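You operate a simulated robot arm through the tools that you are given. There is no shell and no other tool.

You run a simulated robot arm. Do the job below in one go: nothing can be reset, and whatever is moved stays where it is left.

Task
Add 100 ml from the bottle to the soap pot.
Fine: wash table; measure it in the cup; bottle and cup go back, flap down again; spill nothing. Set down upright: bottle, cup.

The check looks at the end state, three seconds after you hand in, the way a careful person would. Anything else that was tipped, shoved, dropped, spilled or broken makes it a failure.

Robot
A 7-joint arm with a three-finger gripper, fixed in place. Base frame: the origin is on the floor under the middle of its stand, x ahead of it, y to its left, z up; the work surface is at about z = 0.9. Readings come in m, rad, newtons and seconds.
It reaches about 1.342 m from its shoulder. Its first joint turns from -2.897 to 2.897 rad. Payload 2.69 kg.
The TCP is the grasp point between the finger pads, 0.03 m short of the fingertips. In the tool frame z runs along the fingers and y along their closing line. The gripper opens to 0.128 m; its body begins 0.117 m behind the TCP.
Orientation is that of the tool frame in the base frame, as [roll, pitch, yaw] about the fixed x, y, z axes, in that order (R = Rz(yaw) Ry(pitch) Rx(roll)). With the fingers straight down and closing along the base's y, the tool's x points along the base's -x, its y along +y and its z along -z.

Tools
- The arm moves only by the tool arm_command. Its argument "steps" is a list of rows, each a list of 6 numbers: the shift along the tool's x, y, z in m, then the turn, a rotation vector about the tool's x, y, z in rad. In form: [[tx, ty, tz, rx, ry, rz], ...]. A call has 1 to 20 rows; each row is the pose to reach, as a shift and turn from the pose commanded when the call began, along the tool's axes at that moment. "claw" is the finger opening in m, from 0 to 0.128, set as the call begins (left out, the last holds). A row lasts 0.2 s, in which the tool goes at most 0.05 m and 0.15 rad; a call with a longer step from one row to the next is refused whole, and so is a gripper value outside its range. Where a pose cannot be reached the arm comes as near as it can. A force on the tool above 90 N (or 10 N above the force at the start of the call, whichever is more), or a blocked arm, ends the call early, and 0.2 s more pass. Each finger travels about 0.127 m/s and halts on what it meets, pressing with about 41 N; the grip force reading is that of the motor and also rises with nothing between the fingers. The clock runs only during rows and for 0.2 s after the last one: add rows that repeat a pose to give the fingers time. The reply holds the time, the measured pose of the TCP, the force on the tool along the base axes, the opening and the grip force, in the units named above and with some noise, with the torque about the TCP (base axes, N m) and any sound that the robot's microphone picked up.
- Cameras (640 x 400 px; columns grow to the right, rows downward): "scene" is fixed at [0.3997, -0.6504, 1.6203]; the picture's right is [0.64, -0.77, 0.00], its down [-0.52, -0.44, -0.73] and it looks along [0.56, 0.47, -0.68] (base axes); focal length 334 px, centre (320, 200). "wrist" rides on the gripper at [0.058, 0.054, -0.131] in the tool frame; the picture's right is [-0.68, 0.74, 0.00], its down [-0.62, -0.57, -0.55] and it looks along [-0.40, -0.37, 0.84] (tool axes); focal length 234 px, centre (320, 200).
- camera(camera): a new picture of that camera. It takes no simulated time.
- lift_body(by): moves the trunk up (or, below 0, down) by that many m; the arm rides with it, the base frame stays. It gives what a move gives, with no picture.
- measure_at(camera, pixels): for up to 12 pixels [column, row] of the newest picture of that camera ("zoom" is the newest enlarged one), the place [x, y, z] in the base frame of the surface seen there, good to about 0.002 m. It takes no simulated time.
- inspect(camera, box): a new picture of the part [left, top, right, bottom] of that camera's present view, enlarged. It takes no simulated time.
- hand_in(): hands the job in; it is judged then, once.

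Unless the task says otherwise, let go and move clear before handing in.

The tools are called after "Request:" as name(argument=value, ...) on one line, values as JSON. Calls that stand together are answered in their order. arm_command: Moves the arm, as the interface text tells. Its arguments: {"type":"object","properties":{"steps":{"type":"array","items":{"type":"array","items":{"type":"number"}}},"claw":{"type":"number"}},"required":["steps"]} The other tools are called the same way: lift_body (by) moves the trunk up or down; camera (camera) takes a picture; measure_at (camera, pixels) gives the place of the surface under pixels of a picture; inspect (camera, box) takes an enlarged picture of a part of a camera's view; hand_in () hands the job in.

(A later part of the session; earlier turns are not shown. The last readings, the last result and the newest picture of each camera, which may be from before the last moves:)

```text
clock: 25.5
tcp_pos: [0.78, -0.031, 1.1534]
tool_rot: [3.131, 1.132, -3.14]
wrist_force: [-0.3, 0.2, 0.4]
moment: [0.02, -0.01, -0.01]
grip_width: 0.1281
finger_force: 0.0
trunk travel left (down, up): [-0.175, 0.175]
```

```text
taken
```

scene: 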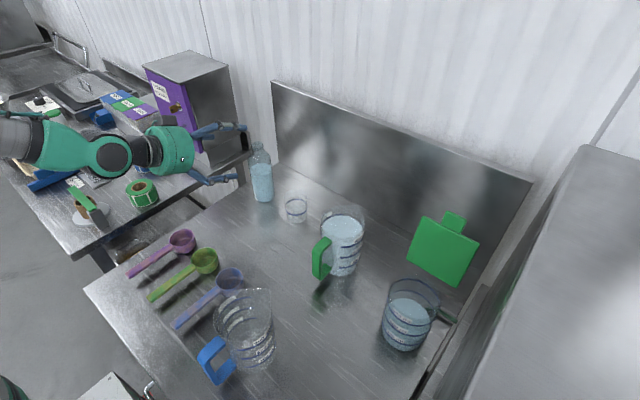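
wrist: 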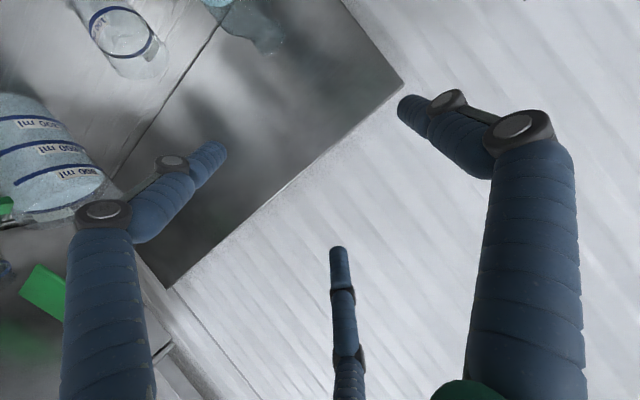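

The trunk is down 0.10 m with the TCP at (0.780, −0.031, 1.153) and everything clear. I'll descend in front of the bottle to grip height, with about 1 cm under the lowest fingertip, and look before going forward.

Request:
arm_command(steps=[[0.0295, 0.0014, 0.0128, 0, 0, 0], [0.0589, 0.0028, 0.0255, 0, 0, 0], [0.0884, 0.0041, 0.0383, 0, 0, 0], [0.1178, 0.0055, 0.051, 0, 0, 0], [0.1473, 0.0069, 0.0638, 0, 0, 0], [0.1473, 0.0069, 0.0638, 0, 0, 0]])

Request:
camera(camera="wrist")

Request:
camera(camera="scene")

```text
clock: 26.9
tcp_pos: [0.7686, -0.058, 0.9997]
tool_rot: [3.116, 1.131, -3.141]
wrist_force: [-0.5, -1.3, 0.6]
moment: [-0.04, -0.01, -0.02]
grip_width: 0.1278
finger_force: 0.2
out of reach, approached as far as the arm can: row 2, 3, 4, 5, 6
trunk travel left (down, up): [-0.175, 0.175]
```

```text
taken
```

wrist: 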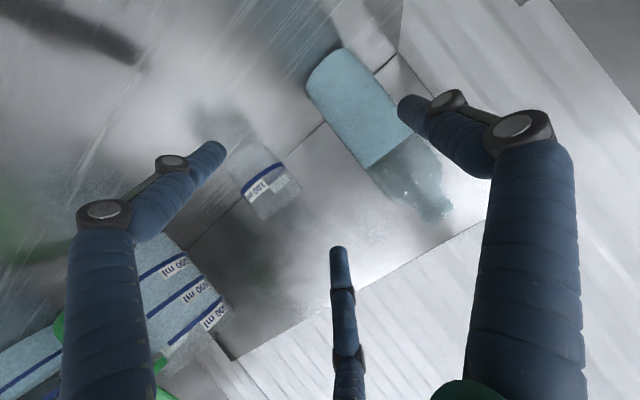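

```text
taken
```

scene: 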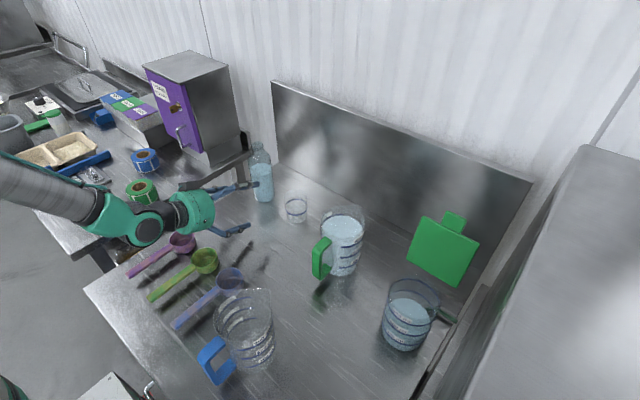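

The row was out of reach: the arm settled at y=−0.058 instead of −0.024, and it gets worse the lower it goes relative to the shoulder. I'll raise the arm and lower the trunk instead, which keeps the joints in the better range.

Request:
arm_command(steps=[[-0.029, 0, -0.011, 0, 0, 0], [-0.058, 0, -0.022, 0, 0, 0], [-0.087, 0, -0.033, 0, 0, 0], [-0.116, 0, -0.044, 0, 0, 0], [-0.1451, 0, -0.0553, 0, 0, 0], [-0.1451, 0, -0.0553, 0, 0, 0]])

Request:
lift_body(by=-0.17)

Request:
camera(camera="scene")

Request:
camera(camera="wrist")

```text
clock: 28.3
tcp_pos: [0.7812, -0.0555, 1.1518]
tool_rot: [3.133, 1.133, 3.141]
wrist_force: [-1.0, 1.1, 0.4]
moment: [0.01, -0.03, -0.01]
grip_width: 0.1277
finger_force: 0.1
trunk travel left (down, up): [-0.175, 0.175]
```

```text
clock: 30.2
tcp_pos: [0.782, -0.0563, 0.9814]
tool_rot: [3.132, 1.133, -3.141]
wrist_force: [-0.2, 0.2, -0.4]
moment: [0.02, 0.01, -0.03]
grip_width: 0.128
finger_force: 0.1
trunk travel left (down, up): [-0.005, 0.345]
```

```text
taken
```

scene: 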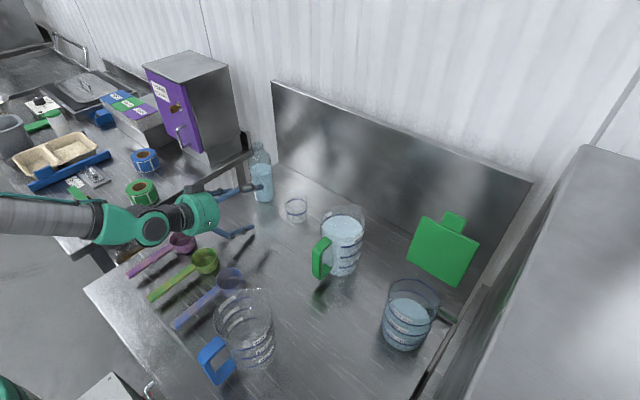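

```text
taken
```

wrist: 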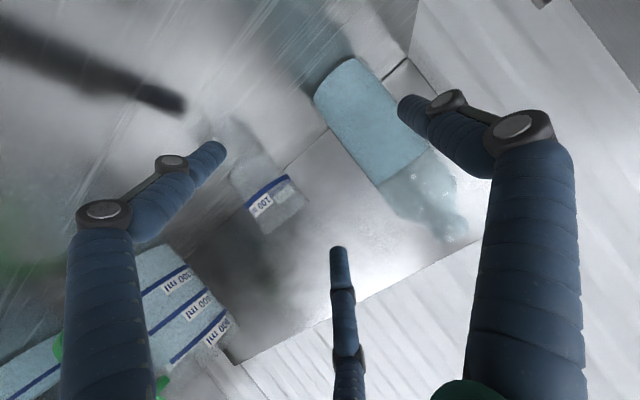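

The TCP is now at (0.782, −0.056, 0.981) with the forearm level. I'll try the sideways shift to y≈−0.0235 that failed before.

Request:
arm_command(steps=[[-0.0042, 0.0165, -0.0045, 0, 0, 0], [-0.0084, 0.033, -0.0091, 0, 0, 0], [-0.0084, 0.033, -0.0091, 0, 0, 0]])

Request:
camera(camera="wrist")

```text
clock: 31.1
tcp_pos: [0.778, -0.0236, 0.9924]
tool_rot: [3.127, 1.131, -3.141]
wrist_force: [0.7, -0.3, -0.5]
moment: [0.01, 0.01, -0.01]
grip_width: 0.1279
finger_force: 0.0
trunk travel left (down, up): [-0.005, 0.345]
```

```text
taken
```

wrist: 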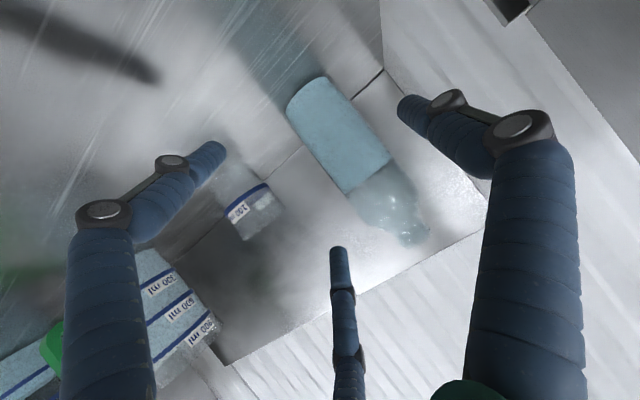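

It reached (0.778, −0.024, 0.992) without trouble. The bottle is between the fingers at about (350,160) in the wrist view, so I'll measure its surface here to fine-tune the centring.

Request:
measure_at(camera="wrist", pixels=[[310, 110], [325, 130], [340, 150], [355, 165], [335, 110], [350, 130], [320, 165], [375, 150], [380, 200], [405, 215], [345, 95], [300, 125]])

Request:
measure_at(camera="scene", pixels=[[258, 165], [262, 170], [267, 170], [258, 180], [263, 185], [268, 185], [255, 170], [270, 178], [260, 195], [265, 195], [269, 192], [262, 160]])

```text
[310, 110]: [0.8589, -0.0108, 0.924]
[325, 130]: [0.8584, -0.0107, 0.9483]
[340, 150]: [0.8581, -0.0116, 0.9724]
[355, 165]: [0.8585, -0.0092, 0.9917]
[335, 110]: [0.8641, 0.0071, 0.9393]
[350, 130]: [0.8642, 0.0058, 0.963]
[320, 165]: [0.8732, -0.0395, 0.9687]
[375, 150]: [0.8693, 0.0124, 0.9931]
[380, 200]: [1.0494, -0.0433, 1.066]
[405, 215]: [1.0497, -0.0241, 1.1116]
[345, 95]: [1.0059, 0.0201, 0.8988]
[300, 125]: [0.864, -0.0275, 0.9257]
```

```text
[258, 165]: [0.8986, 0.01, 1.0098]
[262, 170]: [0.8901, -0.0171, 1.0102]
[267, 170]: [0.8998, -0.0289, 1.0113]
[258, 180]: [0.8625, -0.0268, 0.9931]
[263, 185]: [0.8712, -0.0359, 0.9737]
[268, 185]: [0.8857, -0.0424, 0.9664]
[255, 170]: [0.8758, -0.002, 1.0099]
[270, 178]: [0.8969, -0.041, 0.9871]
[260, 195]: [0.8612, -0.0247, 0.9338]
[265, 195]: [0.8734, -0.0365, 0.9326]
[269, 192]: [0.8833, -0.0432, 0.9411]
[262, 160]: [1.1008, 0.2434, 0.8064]
```

The points fit a bottle axis at (0.890, −0.011) with radius 0.032. Before advancing I'll check that the wrist and forearm clear the spoons below.

Request:
measure_at(camera="scene", pixels=[[150, 245], [120, 240], [90, 240], [60, 235], [190, 235], [205, 230], [180, 238], [175, 240], [205, 252], [155, 230]])

Request:
inspect(camera="scene", box=[80, 150, 300, 290])

```text
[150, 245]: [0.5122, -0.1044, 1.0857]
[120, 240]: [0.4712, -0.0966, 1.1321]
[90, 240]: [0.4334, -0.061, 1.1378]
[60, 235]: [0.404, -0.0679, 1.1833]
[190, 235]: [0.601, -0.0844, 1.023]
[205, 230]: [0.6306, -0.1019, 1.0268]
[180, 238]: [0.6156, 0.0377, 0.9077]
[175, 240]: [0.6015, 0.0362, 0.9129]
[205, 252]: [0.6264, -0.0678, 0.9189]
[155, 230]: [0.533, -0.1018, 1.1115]
```

```text
2.86 times, centred on (190, 220) of scene
```

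zoom: 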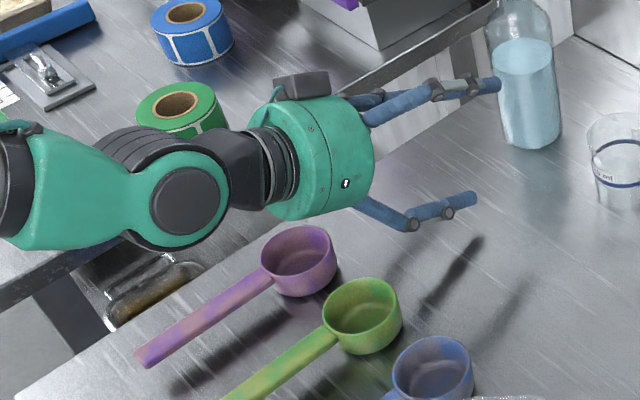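

The arm is at z≥1.02 and the spoons are below 0.95, so it's clear. I'll advance 0.112 m so the bottle axis lies at the grasp point with the fingers open around it.

Request:
arm_command(steps=[[-0.0096, -0.0006, 0.0203, 0, 0, 0], [-0.0192, -0.0013, 0.0405, 0, 0, 0], [-0.0289, -0.0019, 0.0608, 0, 0, 0], [-0.0385, -0.0026, 0.081, 0, 0, 0], [-0.0481, -0.0032, 0.1013, 0, 0, 0], [-0.0481, -0.0032, 0.1013, 0, 0, 0]])

Request:
camera(camera="wrist")

Request:
inspect(camera="scene", box=[180, 130, 320, 240])

```text
clock: 32.5
tcp_pos: [0.8887, -0.0248, 0.9946]
tool_rot: [3.132, 1.133, 3.141]
wrist_force: [-0.6, 0.1, 0.4]
moment: [-0.02, -0.02, 0.05]
grip_width: 0.1281
finger_force: 0.1
trunk travel left (down, up): [-0.005, 0.345]
```

```text
taken
```

wrist: 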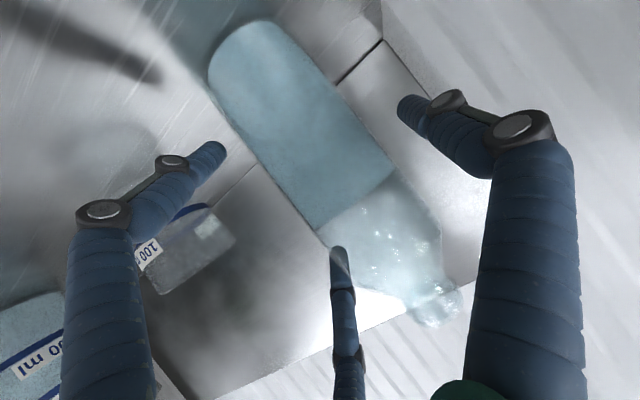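

```text
3.64 times, centred on (250, 185) of scene
```

zoom: 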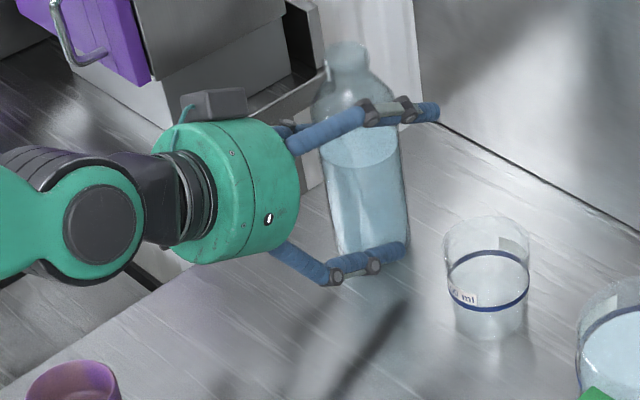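

The fingers are open around the bottle, with the upper finger at about (340,250) in the wrist view beside the bottle's upper body and 12 mm under the shoulder. I'll close to a width just below the expected contact of ≈0.093, so it grips without shoving sideways.

Request:
arm_command(steps=[[0, 0, 0, 0, 0, 0], [0, 0, 0, 0, 0, 0], [0, 0, 0, 0, 0, 0], [0, 0, 0, 0, 0, 0]], claw=0.085)

Request:
camera(camera="wrist")

Request:
inspect(camera="scene", box=[180, 130, 320, 240])

```text
clock: 33.5
tcp_pos: [0.8893, -0.0246, 0.995]
tool_rot: [3.13, 1.131, -3.139]
wrist_force: [-2.1, 0.6, 0.8]
moment: [-0.09, 0.09, 0.01]
grip_width: 0.0937
finger_force: 41.2
trunk travel left (down, up): [-0.005, 0.345]
```

```text
taken
```

wrist: 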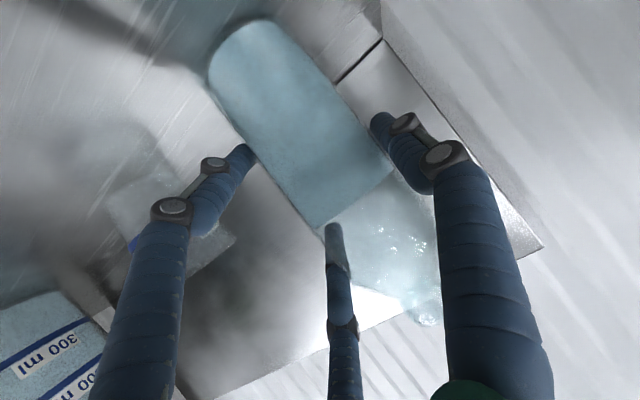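

```text
3.64 times, centred on (250, 185) of scene
```

zoom: 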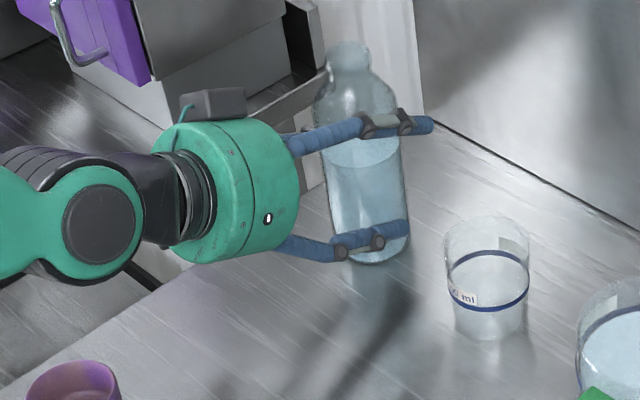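

The grip closed at 0.0937 with 41 N, as predicted, and the bottle is still upright. I'll lift it straight up 6 cm with the trunk, which keeps the joints fixed.

Request:
lift_body(by=0.06)

Request:
camera(camera="scene")

Request:
inspect(camera="scene", box=[180, 120, 320, 230])

Request:
camera(camera="wrist")

```text
clock: 34.5
tcp_pos: [0.8881, -0.0239, 1.0537]
tool_rot: [3.132, 1.131, -3.139]
wrist_force: [-0.2, 0.1, -3.9]
moment: [-0.09, 0.03, 0.02]
grip_width: 0.0937
finger_force: 40.9
trunk travel left (down, up): [-0.065, 0.285]
```

```text
taken
```

scene: 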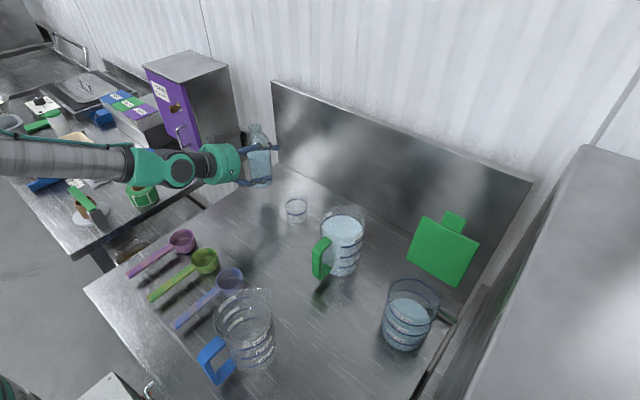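

```text
3.64 times, centred on (250, 175) of scene
```

zoom: 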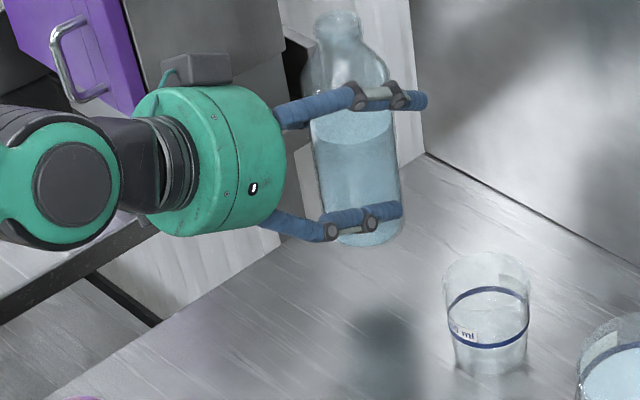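

```text
taken
```

wrist: 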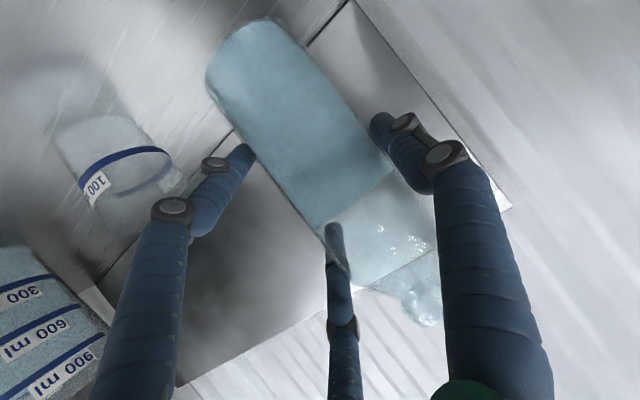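

The bottle lifts cleanly at 3.9 N, about 0.4 kg, with no slip. Now I need the cup's exact position, so I'll zoom in and measure points on its opaque blue ring.

Request:
inspect(camera="scene", box=[276, 188, 316, 228])

Request:
measure_at(camera="zoom", pixels=[[320, 272], [400, 248], [432, 205], [260, 266], [225, 150], [280, 118], [330, 115], [380, 123], [420, 150], [270, 243], [375, 90], [360, 258]])

```text
10.00 times, centred on (296, 208) of scene
```

zoom: 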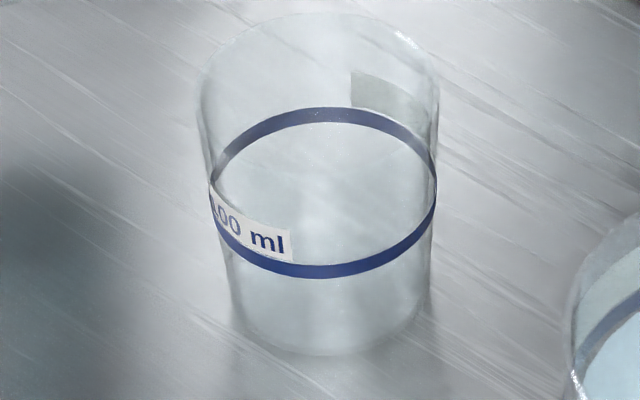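

```text
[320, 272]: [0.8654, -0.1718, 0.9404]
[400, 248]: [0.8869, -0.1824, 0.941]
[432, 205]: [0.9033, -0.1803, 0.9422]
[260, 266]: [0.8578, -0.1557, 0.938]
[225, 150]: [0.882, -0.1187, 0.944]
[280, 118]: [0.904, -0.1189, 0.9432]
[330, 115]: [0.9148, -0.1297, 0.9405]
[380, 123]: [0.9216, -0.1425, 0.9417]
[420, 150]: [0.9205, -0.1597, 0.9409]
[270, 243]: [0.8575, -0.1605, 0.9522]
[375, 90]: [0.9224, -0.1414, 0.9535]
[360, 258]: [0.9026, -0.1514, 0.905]
```

The ring fits a circle centred at (0.890, −0.150) with radius 0.0325 at z=0.941. I'll start tipping the bottle about the base x axis toward the cup, to 60° for now (I expect flow only near 78°), while it is still held well above.

Request:
arm_command(steps=[[0, -0.0006, 0, -0.0319, -0.0007, 0.0677], [0, -0.0011, 0, -0.0637, -0.0015, 0.1354], [0, -0.0017, 0, -0.0956, -0.0022, 0.2031], [0, -0.0023, 0, -0.1275, -0.003, 0.2708], [0, -0.0029, 0, -0.1593, -0.0037, 0.3385], [0, -0.0034, 0, -0.1912, -0.0045, 0.4062], [0, -0.004, 0, -0.2231, -0.0052, 0.4739], [0, -0.0046, 0, -0.2549, -0.006, 0.5416], [0, -0.0051, 0, -0.2868, -0.0067, 0.6092], [0, -0.0057, 0, -0.3187, -0.0075, 0.677], [0, -0.0063, 0, -0.3505, -0.0082, 0.7446], [0, -0.0069, 0, -0.3824, -0.009, 0.8123], [0, -0.0074, 0, -0.4142, -0.0097, 0.88], [0, -0.008, 0, -0.4461, -0.0105, 0.9477], [0, -0.008, 0, -0.4461, -0.0105, 0.9477]])

Request:
camera(camera="scene")

Request:
inspect(camera="scene", box=[200, 130, 340, 240])

Request:
camera(camera="wrist")

```text
clock: 37.6
tcp_pos: [0.8887, -0.0319, 1.0548]
tool_rot: [1.797, 0.469, 2.066]
wrist_force: [0.5, -0.2, -4.0]
moment: [-0.05, 0.0, -0.01]
grip_width: 0.094
finger_force: 40.9
trunk travel left (down, up): [-0.065, 0.285]
```

```text
taken
```

scene: 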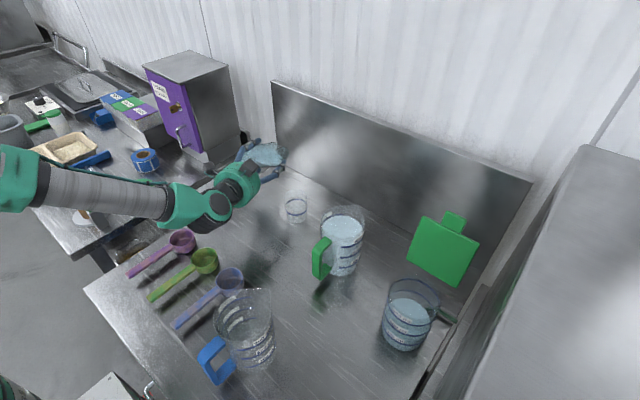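

```text
3.64 times, centred on (270, 185) of scene
```

zoom: 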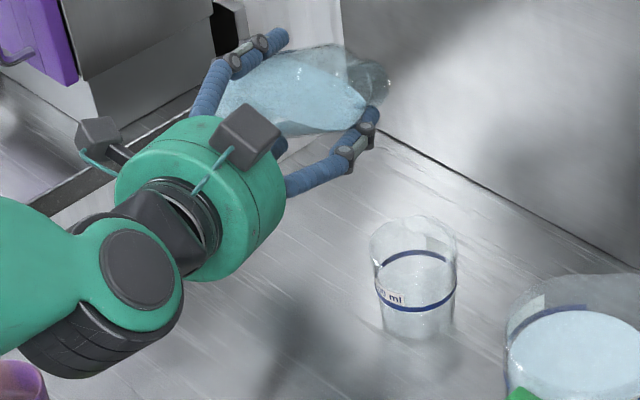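

```text
taken
```

wrist: 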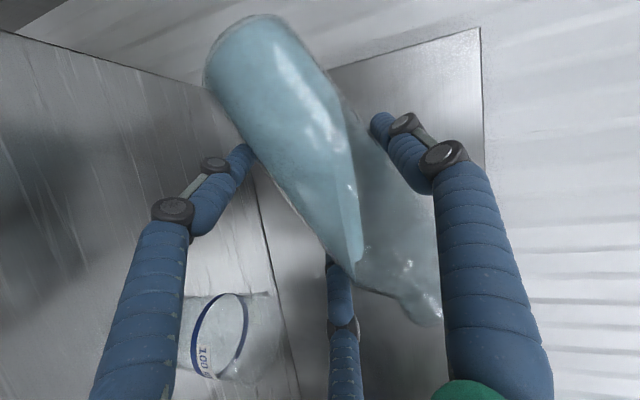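

The bottle is at 60°, its liquid still short of the mouth, with the cup just below. I'll lower to pouring height (lip about 3 cm above the rim) and tip on to 73°, still before flow.

Request:
arm_command(steps=[[0.0063, -0.0121, 0.0028, -0.0192, -0.0005, 0.0411], [0.0126, -0.0243, 0.0056, -0.0385, -0.0011, 0.0822], [0.019, -0.0364, 0.0084, -0.0577, -0.0016, 0.1234], [0.0253, -0.0486, 0.0112, -0.077, -0.0022, 0.1645], [0.0316, -0.0607, 0.014, -0.0962, -0.0027, 0.2056], [0.0316, -0.0607, 0.014, -0.0962, -0.0027, 0.2056], [0.0316, -0.0607, 0.014, -0.0962, -0.0027, 0.2056]])

Request:
camera(camera="scene")

Request:
inspect(camera="scene", box=[220, 150, 330, 235])

Request:
camera(camera="wrist")

```text
clock: 39.2
tcp_pos: [0.889, -0.032, 0.9843]
tool_rot: [1.686, 0.266, 2.026]
wrist_force: [-0.5, 0.1, -3.3]
moment: [-0.06, -0.03, 0.03]
grip_width: 0.0938
finger_force: 41.4
trunk travel left (down, up): [-0.065, 0.285]
```

```text
taken
```

scene: 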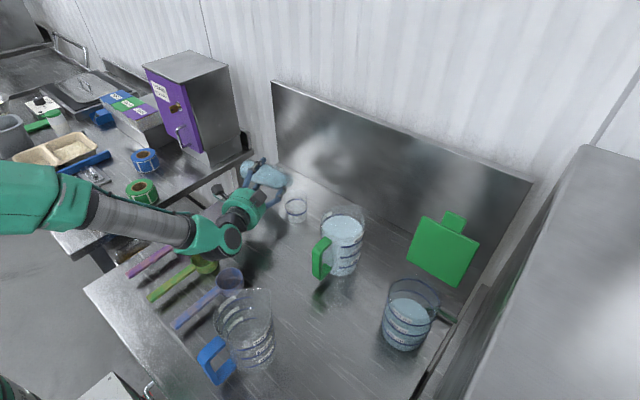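

```text
4.71 times, centred on (275, 192) of scene
```

zoom: 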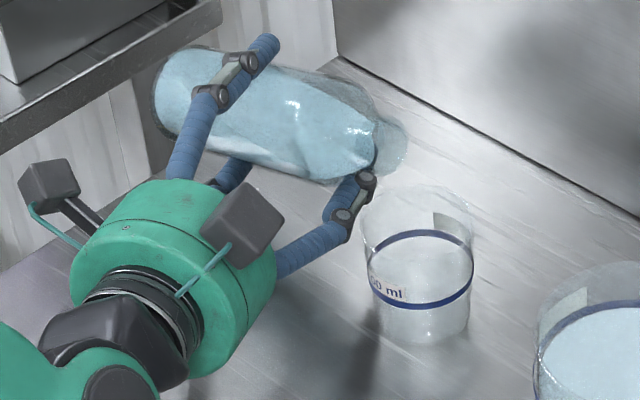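

```text
taken
```

wrist: 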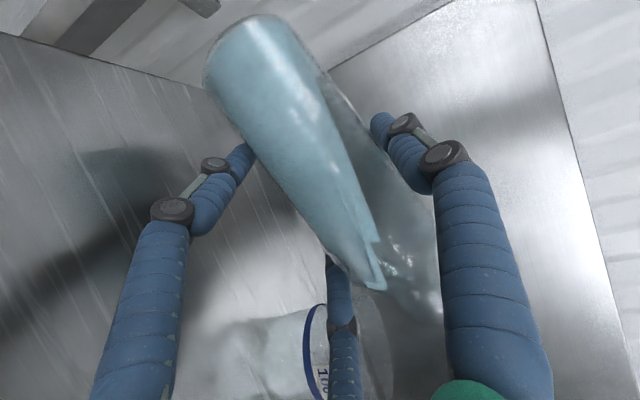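

At 73° the liquid has reached the shoulder, near (370,140) in the zoom, with nothing out yet. I'll tip on in small steps, starting with 2.5°, and look at the cup after each.

Request:
arm_command(steps=[[0, 0, 0, -0.0093, -0.0003, 0.0198], [0, 0, 0, -0.0185, -0.0005, 0.0395], [0, 0, 0, -0.0185, -0.0005, 0.0395], [0, 0, 0, -0.0185, -0.0005, 0.0395]])

Request:
inspect(camera="scene", box=[255, 165, 325, 235])

```text
clock: 40.2
tcp_pos: [0.8886, -0.0315, 0.9838]
tool_rot: [1.668, 0.23, 2.021]
wrist_force: [-0.7, 0.1, -3.9]
moment: [-0.04, 0.01, -0.04]
grip_width: 0.094
finger_force: 40.5
trunk travel left (down, up): [-0.065, 0.285]
```

```text
5.71 times, centred on (290, 200) of scene
```

zoom: 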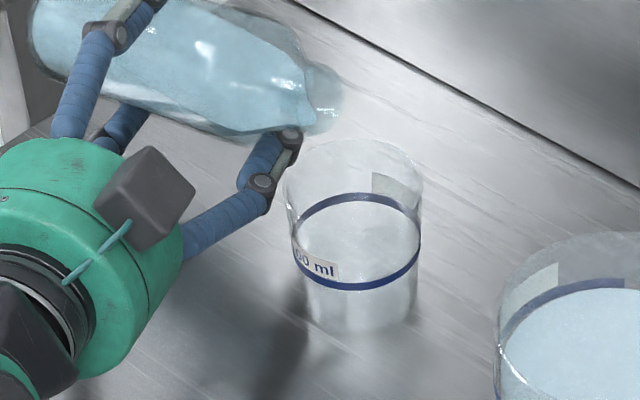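

The liquid is now in the bottle's neck, at (310,105) in the zoom, and the cup is still empty. I'll tip another 1.5°.

Request:
arm_command(steps=[[0, 0, 0, -0.0055, -0.0002, 0.0118], [0, 0, 0, -0.011, -0.0003, 0.0237], [0, 0, 0, -0.011, -0.0003, 0.0237], [0, 0, 0, -0.011, -0.0003, 0.0237]])

Request:
inspect(camera="scene", box=[255, 165, 325, 235])

```text
clock: 41.2
tcp_pos: [0.8887, -0.0307, 0.9843]
tool_rot: [1.657, 0.205, 2.019]
wrist_force: [1.1, -0.3, -4.4]
moment: [-0.04, 0.03, -0.01]
grip_width: 0.0939
finger_force: 41.1
trunk travel left (down, up): [-0.065, 0.285]
```

```text
5.71 times, centred on (290, 200) of scene
```

zoom: 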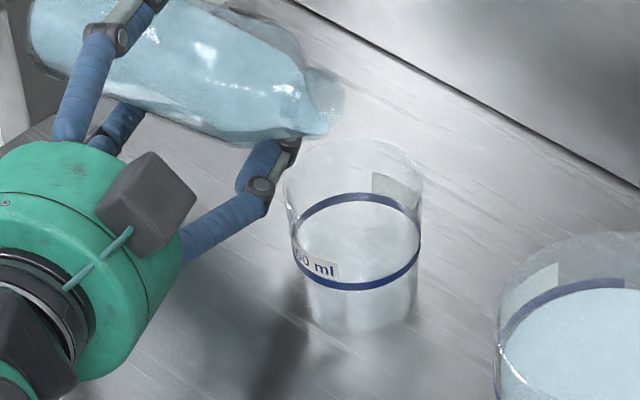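

The liquid is right at the lip, at (325,130) in the zoom. I'll tip 0.7° more and watch for the flow to start.

Request:
arm_command(steps=[[0, 0, 0, -0.0052, -0.0001, 0.011], [0, 0, 0, -0.0052, -0.0001, 0.011], [0, 0, 0, -0.0052, -0.0001, 0.011]])

Request:
inspect(camera="scene", box=[255, 165, 325, 235])

```text
clock: 42.0
tcp_pos: [0.888, -0.0306, 0.9839]
tool_rot: [1.652, 0.195, 2.017]
wrist_force: [-0.7, -0.1, -4.1]
moment: [-0.05, 0.01, 0.01]
grip_width: 0.0941
finger_force: 41.1
trunk travel left (down, up): [-0.065, 0.285]
```

```text
5.71 times, centred on (290, 200) of scene
```

zoom: 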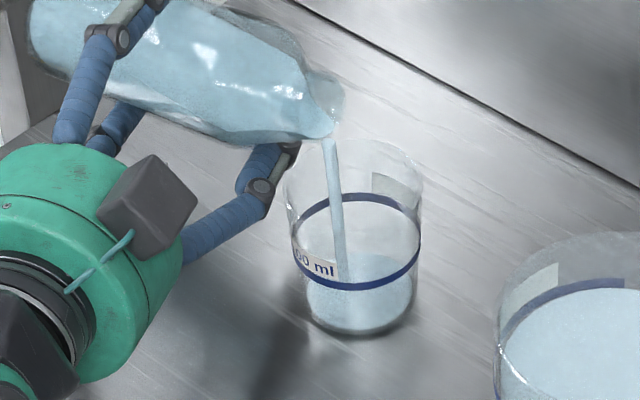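

It's flowing: the stream at (335,200) lands inside the cup and liquid is collecting. I'll measure the cup's level before letting more run.

Request:
measure_at(camera="zoom", pixels=[[370, 265], [390, 275], [380, 300], [350, 310], [395, 300], [365, 280], [336, 200], [335, 160], [310, 120], [330, 125]])

Request:
inspect(camera="scene", box=[278, 190, 314, 226])

```text
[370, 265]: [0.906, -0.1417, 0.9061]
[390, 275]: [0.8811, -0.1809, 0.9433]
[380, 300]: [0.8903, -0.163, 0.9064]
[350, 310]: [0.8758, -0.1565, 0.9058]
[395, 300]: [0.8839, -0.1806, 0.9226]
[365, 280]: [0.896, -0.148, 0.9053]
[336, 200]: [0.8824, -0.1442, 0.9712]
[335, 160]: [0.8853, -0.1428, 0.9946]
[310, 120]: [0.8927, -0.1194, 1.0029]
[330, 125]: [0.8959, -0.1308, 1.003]
```

```text
11.11 times, centred on (296, 208) of scene
```

zoom: 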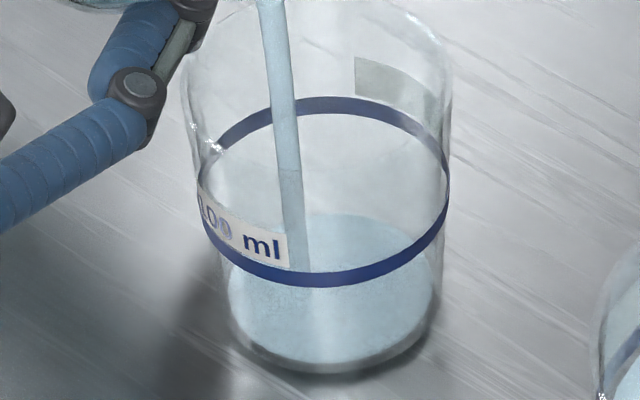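

The level is only at z≈0.906 against the ring at 0.941, roughly 8–10 ml. I'll hold this tilt for about a second and check the rate.

Request:
arm_command(steps=[[0, 0, 0, 0, 0, 0], [0, 0, 0, 0, 0, 0], [0, 0, 0, 0, 0, 0], [0, 0, 0, 0, 0, 0]])

Request:
inspect(camera="scene", box=[278, 190, 314, 226])

Request:
measure_at(camera="zoom", pixels=[[360, 230], [340, 300], [380, 320], [300, 330], [400, 290]])

```text
clock: 43.0
tcp_pos: [0.8889, -0.0309, 0.9834]
tool_rot: [1.652, 0.193, 2.017]
wrist_force: [0.6, -0.4, -3.3]
moment: [-0.01, 0.0, -0.01]
grip_width: 0.0939
finger_force: 40.9
trunk travel left (down, up): [-0.065, 0.285]
```

```text
11.11 times, centred on (296, 208) of scene
```

zoom: 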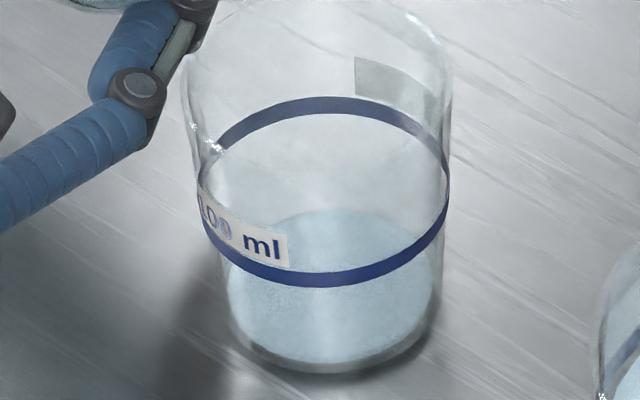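

```text
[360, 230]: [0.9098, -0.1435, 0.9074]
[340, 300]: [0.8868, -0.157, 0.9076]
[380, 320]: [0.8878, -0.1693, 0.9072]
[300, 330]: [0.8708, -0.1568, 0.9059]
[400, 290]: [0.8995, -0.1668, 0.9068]
```

The flow stopped by itself with the level at z≈0.907, so each small tilt gives a limited dose and is easy to control. I'll take a 1.5° step next.

Request:
arm_command(steps=[[0, 0, 0, -0.0055, -0.0002, 0.0118], [0, 0, 0, -0.011, -0.0003, 0.0237], [0, 0, 0, -0.011, -0.0003, 0.0237], [0, 0, 0, -0.011, -0.0003, 0.0237], [0, 0, 0, -0.011, -0.0003, 0.0237], [0, 0, 0, -0.011, -0.0003, 0.0237]])

Request:
inspect(camera="scene", box=[278, 190, 314, 226])

Request:
measure_at(camera="zoom", pixels=[[360, 230], [340, 300], [380, 310], [300, 310], [400, 290]])

```text
clock: 44.5
tcp_pos: [0.8878, -0.0314, 0.983]
tool_rot: [1.64, 0.171, 2.017]
wrist_force: [-0.2, 0.4, -3.2]
moment: [-0.03, -0.01, -0.03]
grip_width: 0.0941
finger_force: 41.2
trunk travel left (down, up): [-0.065, 0.285]
```

```text
11.11 times, centred on (296, 208) of scene
```

zoom: 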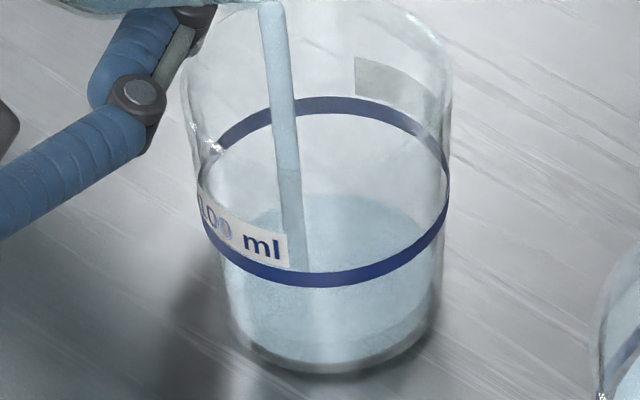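

```text
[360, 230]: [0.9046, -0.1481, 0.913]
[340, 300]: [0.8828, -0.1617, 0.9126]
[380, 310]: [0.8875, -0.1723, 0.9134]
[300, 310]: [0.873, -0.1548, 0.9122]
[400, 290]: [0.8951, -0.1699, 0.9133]
```

The level is at z≈0.913 and still rising. I'll hold until this dose finishes.

Request:
arm_command(steps=[[0, 0, 0, 0, 0, 0], [0, 0, 0, 0, 0, 0], [0, 0, 0, 0, 0, 0], [0, 0, 0, 0, 0, 0], [0, 0, 0, 0, 0, 0]])

Request:
inspect(camera="scene", box=[278, 190, 314, 226])

Request:
measure_at(camera="zoom", pixels=[[360, 230], [340, 300], [380, 310], [300, 310], [400, 290]])

```text
clock: 45.6
tcp_pos: [0.8892, -0.0311, 0.9842]
tool_rot: [1.639, 0.17, 2.017]
wrist_force: [-0.5, -0.2, -3.8]
moment: [-0.02, -0.01, 0.01]
grip_width: 0.0945
finger_force: 41.1
trunk travel left (down, up): [-0.065, 0.285]
```

```text
11.11 times, centred on (296, 208) of scene
```

zoom: 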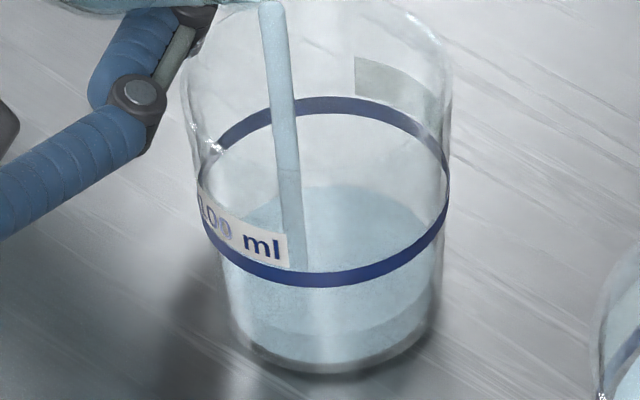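

```text
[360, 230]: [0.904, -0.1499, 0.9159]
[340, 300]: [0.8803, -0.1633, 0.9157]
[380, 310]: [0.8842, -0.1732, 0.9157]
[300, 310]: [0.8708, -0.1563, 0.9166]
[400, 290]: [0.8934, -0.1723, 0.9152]
```

The level is z≈0.916, about a third of the way. I'll tip another 1.2° and hold.

Request:
arm_command(steps=[[0, 0, 0, -0.0045, -0.0001, 0.0095], [0, 0, 0, -0.0089, -0.0002, 0.019], [0, 0, 0, -0.0089, -0.0002, 0.019], [0, 0, 0, -0.0089, -0.0002, 0.019], [0, 0, 0, -0.0089, -0.0002, 0.019], [0, 0, 0, -0.0089, -0.0002, 0.019], [0, 0, 0, -0.0089, -0.0002, 0.019]])

Request:
inspect(camera="scene", box=[278, 190, 314, 226])

Request:
measure_at(camera="zoom", pixels=[[360, 220], [340, 300], [380, 305], [300, 300], [400, 290]])

```text
clock: 47.2
tcp_pos: [0.8888, -0.0313, 0.9837]
tool_rot: [1.632, 0.152, 2.014]
wrist_force: [0.3, -0.4, -4.1]
moment: [-0.02, 0.03, -0.01]
grip_width: 0.0942
finger_force: 40.8
trunk travel left (down, up): [-0.065, 0.285]
```

```text
11.11 times, centred on (296, 208) of scene
```

zoom: 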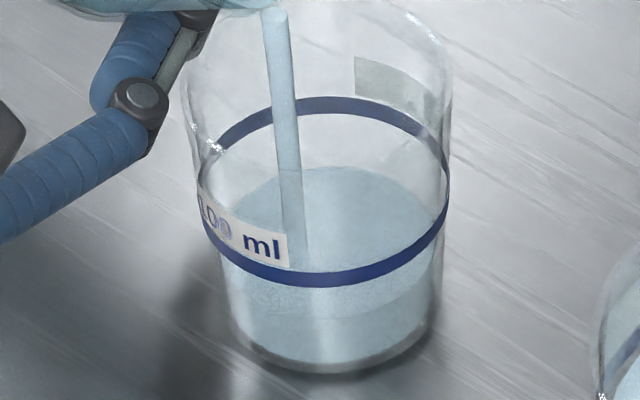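

```text
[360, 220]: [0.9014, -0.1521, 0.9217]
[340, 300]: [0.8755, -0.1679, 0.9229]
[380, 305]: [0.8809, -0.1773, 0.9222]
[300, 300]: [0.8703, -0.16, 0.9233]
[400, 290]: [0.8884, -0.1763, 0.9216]
```

The level is z≈0.922 and still flowing steadily inside the cup. I'll tip 1° more and hold.

Request:
arm_command(steps=[[0, 0, 0, -0.0037, -0.0001, 0.0079], [0, 0, 0, -0.0074, -0.0002, 0.0158], [0, 0, 0, -0.0074, -0.0002, 0.0158], [0, 0, 0, -0.0074, -0.0002, 0.0158], [0, 0, 0, -0.0074, -0.0002, 0.0158], [0, 0, 0, -0.0074, -0.0002, 0.0158]])

Request:
inspect(camera="scene", box=[278, 190, 314, 226])

Request:
measure_at(camera="zoom", pixels=[[360, 210], [340, 250], [380, 230], [310, 250], [400, 220]])

```text
clock: 48.6
tcp_pos: [0.8882, -0.0312, 0.9828]
tool_rot: [1.624, 0.136, 2.012]
wrist_force: [0.3, -0.2, -3.6]
moment: [0.0, -0.02, -0.02]
grip_width: 0.0941
finger_force: 41.1
trunk travel left (down, up): [-0.065, 0.285]
```

```text
11.11 times, centred on (296, 208) of scene
```

zoom: 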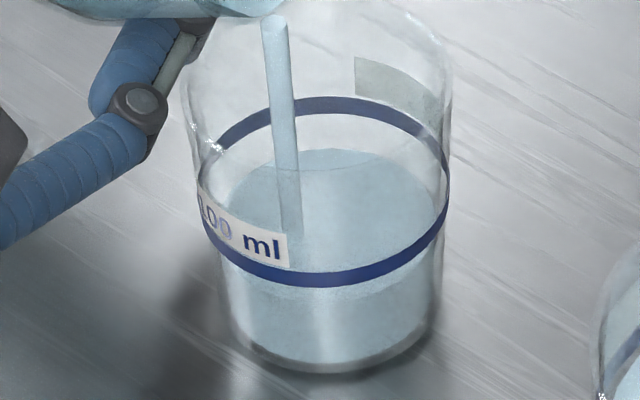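

```text
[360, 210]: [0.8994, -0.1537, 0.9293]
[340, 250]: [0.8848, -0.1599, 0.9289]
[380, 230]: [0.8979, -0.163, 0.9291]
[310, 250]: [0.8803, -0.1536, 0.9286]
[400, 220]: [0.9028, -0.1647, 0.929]
```

The level is z≈0.929, with about 12 mm to go to the ring at 0.941. I'll hold this tilt without adding more.

Request:
arm_command(steps=[[0, 0, 0, 0, 0, 0], [0, 0, 0, 0, 0, 0], [0, 0, 0, 0, 0, 0], [0, 0, 0, 0, 0, 0]])

Request:
inspect(camera="scene", box=[278, 190, 314, 226])

Request:
measure_at(camera="zoom", pixels=[[360, 210], [340, 250], [380, 230], [310, 250], [400, 220]])

```text
clock: 49.6
tcp_pos: [0.8886, -0.033, 0.9837]
tool_rot: [1.625, 0.138, 2.011]
wrist_force: [-0.4, 0.7, -2.6]
moment: [-0.02, 0.0, 0.02]
grip_width: 0.0944
finger_force: 41.2
trunk travel left (down, up): [-0.065, 0.285]
```

```text
11.11 times, centred on (296, 208) of scene
```

zoom: 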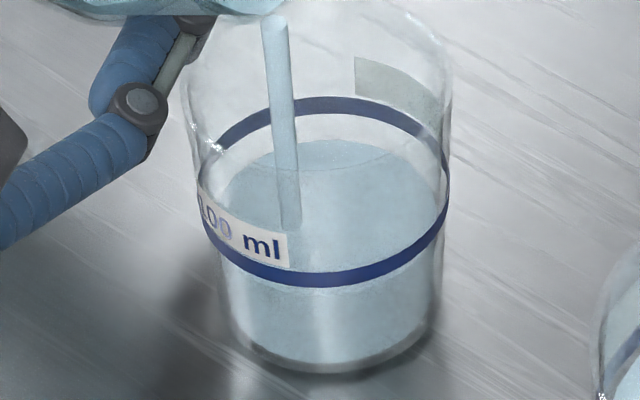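

```text
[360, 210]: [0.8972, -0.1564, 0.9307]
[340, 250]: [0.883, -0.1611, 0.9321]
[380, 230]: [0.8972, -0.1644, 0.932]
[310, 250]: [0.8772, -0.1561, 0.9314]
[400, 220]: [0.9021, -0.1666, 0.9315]
```

The level is z≈0.9316 and slowing. I'll hold a little longer.

Request:
arm_command(steps=[[0, 0, 0, 0, 0, 0], [0, 0, 0, 0, 0, 0], [0, 0, 0, 0, 0, 0], [0, 0, 0, 0, 0, 0], [0, 0, 0, 0, 0, 0]])

Request:
inspect(camera="scene", box=[278, 190, 314, 226])

Request:
measure_at(camera="zoom", pixels=[[360, 210], [340, 250], [380, 230], [310, 250], [400, 220]])

```text
clock: 50.9
tcp_pos: [0.8888, -0.0321, 0.9831]
tool_rot: [1.622, 0.137, 2.013]
wrist_force: [-0.2, -0.9, -3.7]
moment: [-0.07, -0.01, 0.0]
grip_width: 0.0943
finger_force: 41.0
trunk travel left (down, up): [-0.065, 0.285]
```

```text
11.11 times, centred on (296, 208) of scene
```

zoom: 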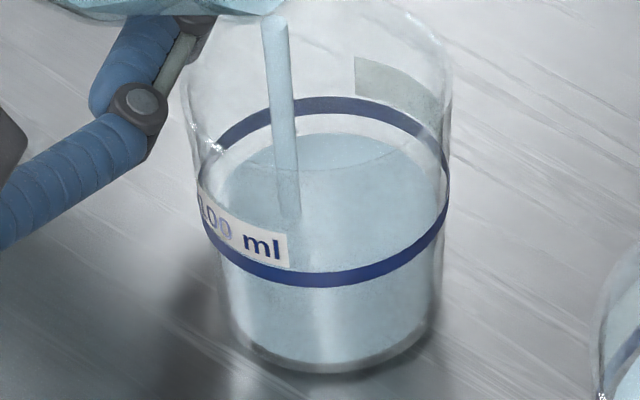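

```text
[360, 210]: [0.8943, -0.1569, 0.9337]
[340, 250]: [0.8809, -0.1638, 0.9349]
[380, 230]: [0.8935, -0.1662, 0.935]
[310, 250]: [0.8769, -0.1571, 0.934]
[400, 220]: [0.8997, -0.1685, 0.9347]
```

The level is z≈0.9345, about 6.5 mm below the ring. I'll hold for another second or so.

Request:
arm_command(steps=[[0, 0, 0, 0, 0, 0], [0, 0, 0, 0, 0, 0], [0, 0, 0, 0, 0, 0], [0, 0, 0, 0, 0, 0], [0, 0, 0, 0, 0, 0]])

Request:
inspect(camera="scene", box=[278, 190, 314, 226])

Request:
measure_at(camera="zoom", pixels=[[360, 210], [340, 250], [380, 230], [310, 250], [400, 220]])

```text
clock: 52.0
tcp_pos: [0.8883, -0.0325, 0.9839]
tool_rot: [1.622, 0.136, 2.014]
wrist_force: [-0.6, 0.3, -3.7]
moment: [0.0, 0.02, 0.02]
grip_width: 0.0947
finger_force: 41.0
trunk travel left (down, up): [-0.065, 0.285]
```

```text
11.11 times, centred on (296, 208) of scene
```

zoom: 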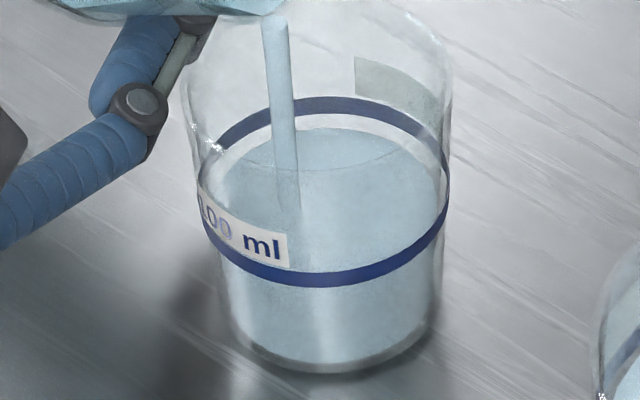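

```text
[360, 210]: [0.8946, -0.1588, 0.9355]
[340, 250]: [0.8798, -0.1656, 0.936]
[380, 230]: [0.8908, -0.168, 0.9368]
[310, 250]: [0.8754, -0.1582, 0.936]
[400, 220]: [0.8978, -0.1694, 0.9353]
```

The level is z≈0.936 and the flow is nearly spent. I'll add 0.4° and hold about a second, to land on the ring gently.

Request:
arm_command(steps=[[0, 0, 0, -0.003, -0.0001, 0.0063], [0, 0, 0, -0.003, -0.0001, 0.0063], [0, 0, 0, -0.003, -0.0001, 0.0063], [0, 0, 0, -0.003, -0.0001, 0.0063], [0, 0, 0, -0.003, -0.0001, 0.0063]])

Request:
inspect(camera="scene", box=[278, 190, 314, 226])

Request:
measure_at(camera="zoom", pixels=[[360, 210], [340, 250], [380, 230], [310, 250], [400, 220], [330, 105], [380, 115], [330, 278], [400, 262], [350, 275], [420, 245], [300, 275]])

```text
clock: 53.2
tcp_pos: [0.8876, -0.0328, 0.9836]
tool_rot: [1.621, 0.129, 2.014]
wrist_force: [0.5, 0.3, -2.0]
moment: [-0.04, 0.0, 0.0]
grip_width: 0.0944
finger_force: 41.1
trunk travel left (down, up): [-0.065, 0.285]
```

```text
11.11 times, centred on (296, 208) of scene
```

zoom: 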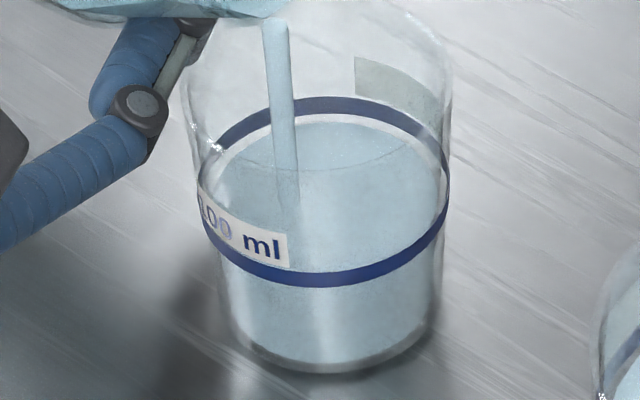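

```text
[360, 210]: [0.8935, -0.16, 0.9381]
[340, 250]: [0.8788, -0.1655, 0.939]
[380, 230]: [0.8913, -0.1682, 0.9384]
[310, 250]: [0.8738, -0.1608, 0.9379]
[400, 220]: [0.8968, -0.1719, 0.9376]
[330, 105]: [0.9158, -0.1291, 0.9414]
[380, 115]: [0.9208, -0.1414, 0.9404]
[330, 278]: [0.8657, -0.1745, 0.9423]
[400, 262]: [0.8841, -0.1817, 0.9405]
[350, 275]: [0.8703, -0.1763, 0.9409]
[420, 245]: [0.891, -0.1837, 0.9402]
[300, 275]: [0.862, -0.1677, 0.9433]
```

The level is z≈0.938 and the ring averages 0.941. I'll hold for 0.8 s more.

Request:
arm_command(steps=[[0, 0, 0, 0, 0, 0], [0, 0, 0, 0, 0, 0], [0, 0, 0, 0, 0, 0]])

Request:
inspect(camera="scene", box=[278, 190, 314, 226])

Request:
measure_at(camera="zoom", pixels=[[360, 210], [340, 250], [380, 230], [310, 250], [400, 220], [350, 170], [380, 180], [370, 240]])

```text
clock: 54.0
tcp_pos: [0.888, -0.0325, 0.9831]
tool_rot: [1.619, 0.129, 2.012]
wrist_force: [-0.4, -0.2, -2.6]
moment: [-0.02, -0.03, 0.0]
grip_width: 0.0944
finger_force: 41.0
trunk travel left (down, up): [-0.065, 0.285]
```

```text
11.11 times, centred on (296, 208) of scene
```

zoom: 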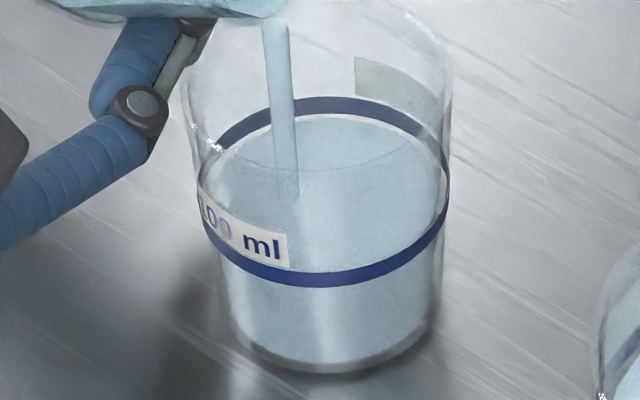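

```text
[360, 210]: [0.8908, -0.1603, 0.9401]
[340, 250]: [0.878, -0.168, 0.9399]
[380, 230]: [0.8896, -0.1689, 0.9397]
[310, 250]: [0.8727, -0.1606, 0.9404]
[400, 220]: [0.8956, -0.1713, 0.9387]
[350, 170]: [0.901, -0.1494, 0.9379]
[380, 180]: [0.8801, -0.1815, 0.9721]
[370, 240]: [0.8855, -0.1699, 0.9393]
```

The level is z≈0.9395, about 1.5 mm short. I'll let it run 0.6 s more, then tip the bottle back promptly to stop the flow.

Request:
arm_command(steps=[[0, 0, 0, 0, 0, 0], [0, 0, 0, 0, 0, 0], [0, 0, 0, 0, 0, 0], [0, 0, 0, 0.0509, 0.0014, -0.1087], [0, 0, 0, 0.1018, 0.0028, -0.2173], [0, 0, 0, 0.1018, 0.0028, -0.2173], [0, 0, 0, 0.1018, 0.0028, -0.2173]])

Request:
inspect(camera="scene", box=[278, 190, 314, 226])

Request:
measure_at(camera="zoom", pixels=[[360, 210], [340, 250], [380, 230], [310, 250], [400, 220], [350, 170], [300, 200], [370, 240], [280, 180], [330, 140]])

```text
clock: 55.6
tcp_pos: [0.8874, -0.0312, 0.9833]
tool_rot: [1.727, 0.346, 2.038]
wrist_force: [-0.3, 0.5, -3.1]
moment: [-0.04, 0.01, -0.02]
grip_width: 0.0945
finger_force: 40.9
trunk travel left (down, up): [-0.065, 0.285]
```

```text
11.11 times, centred on (296, 208) of scene
```

zoom: 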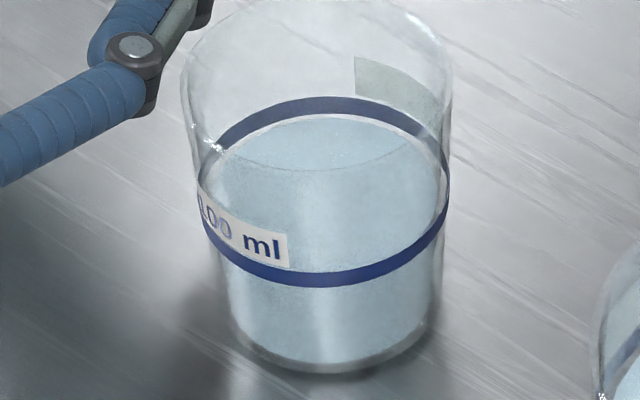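

```text
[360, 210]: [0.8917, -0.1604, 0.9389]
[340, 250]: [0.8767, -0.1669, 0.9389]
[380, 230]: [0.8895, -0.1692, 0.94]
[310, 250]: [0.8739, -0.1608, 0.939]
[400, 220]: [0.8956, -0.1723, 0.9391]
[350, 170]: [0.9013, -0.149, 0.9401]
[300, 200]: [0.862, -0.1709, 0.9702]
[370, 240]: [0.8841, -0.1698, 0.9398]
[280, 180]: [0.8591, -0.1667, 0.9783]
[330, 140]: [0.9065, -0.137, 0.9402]
```

The flow has stopped, with the liquid's back edge at (330,116) in the zoom, touching the lower edge of the ring band. I'll measure the band's edges carefully to decide whether a small top-up is needed.

Request:
inspect(camera="scene", box=[284, 196, 308, 220])

Request:
measure_at(camera="zoom", pixels=[[340, 310], [340, 318], [340, 326], [380, 300], [380, 308], [380, 316], [330, 45], [330, 52], [330, 60], [400, 55], [400, 62], [420, 290]])

```text
16.00 times, centred on (296, 208) of scene
```

zoom: 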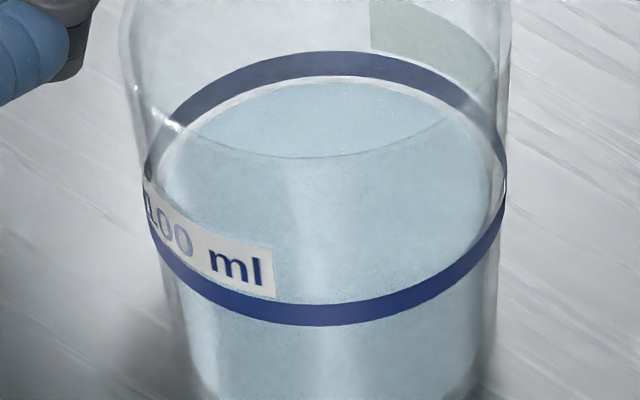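

```text
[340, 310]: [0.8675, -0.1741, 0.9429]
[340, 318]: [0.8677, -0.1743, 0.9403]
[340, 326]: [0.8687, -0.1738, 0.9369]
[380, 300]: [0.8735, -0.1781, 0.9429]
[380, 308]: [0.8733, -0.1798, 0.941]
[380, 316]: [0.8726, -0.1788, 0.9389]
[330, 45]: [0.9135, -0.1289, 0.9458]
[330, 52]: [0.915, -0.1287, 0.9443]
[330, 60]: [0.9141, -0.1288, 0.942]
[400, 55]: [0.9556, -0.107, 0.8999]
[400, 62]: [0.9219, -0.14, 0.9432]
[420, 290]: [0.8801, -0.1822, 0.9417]
```

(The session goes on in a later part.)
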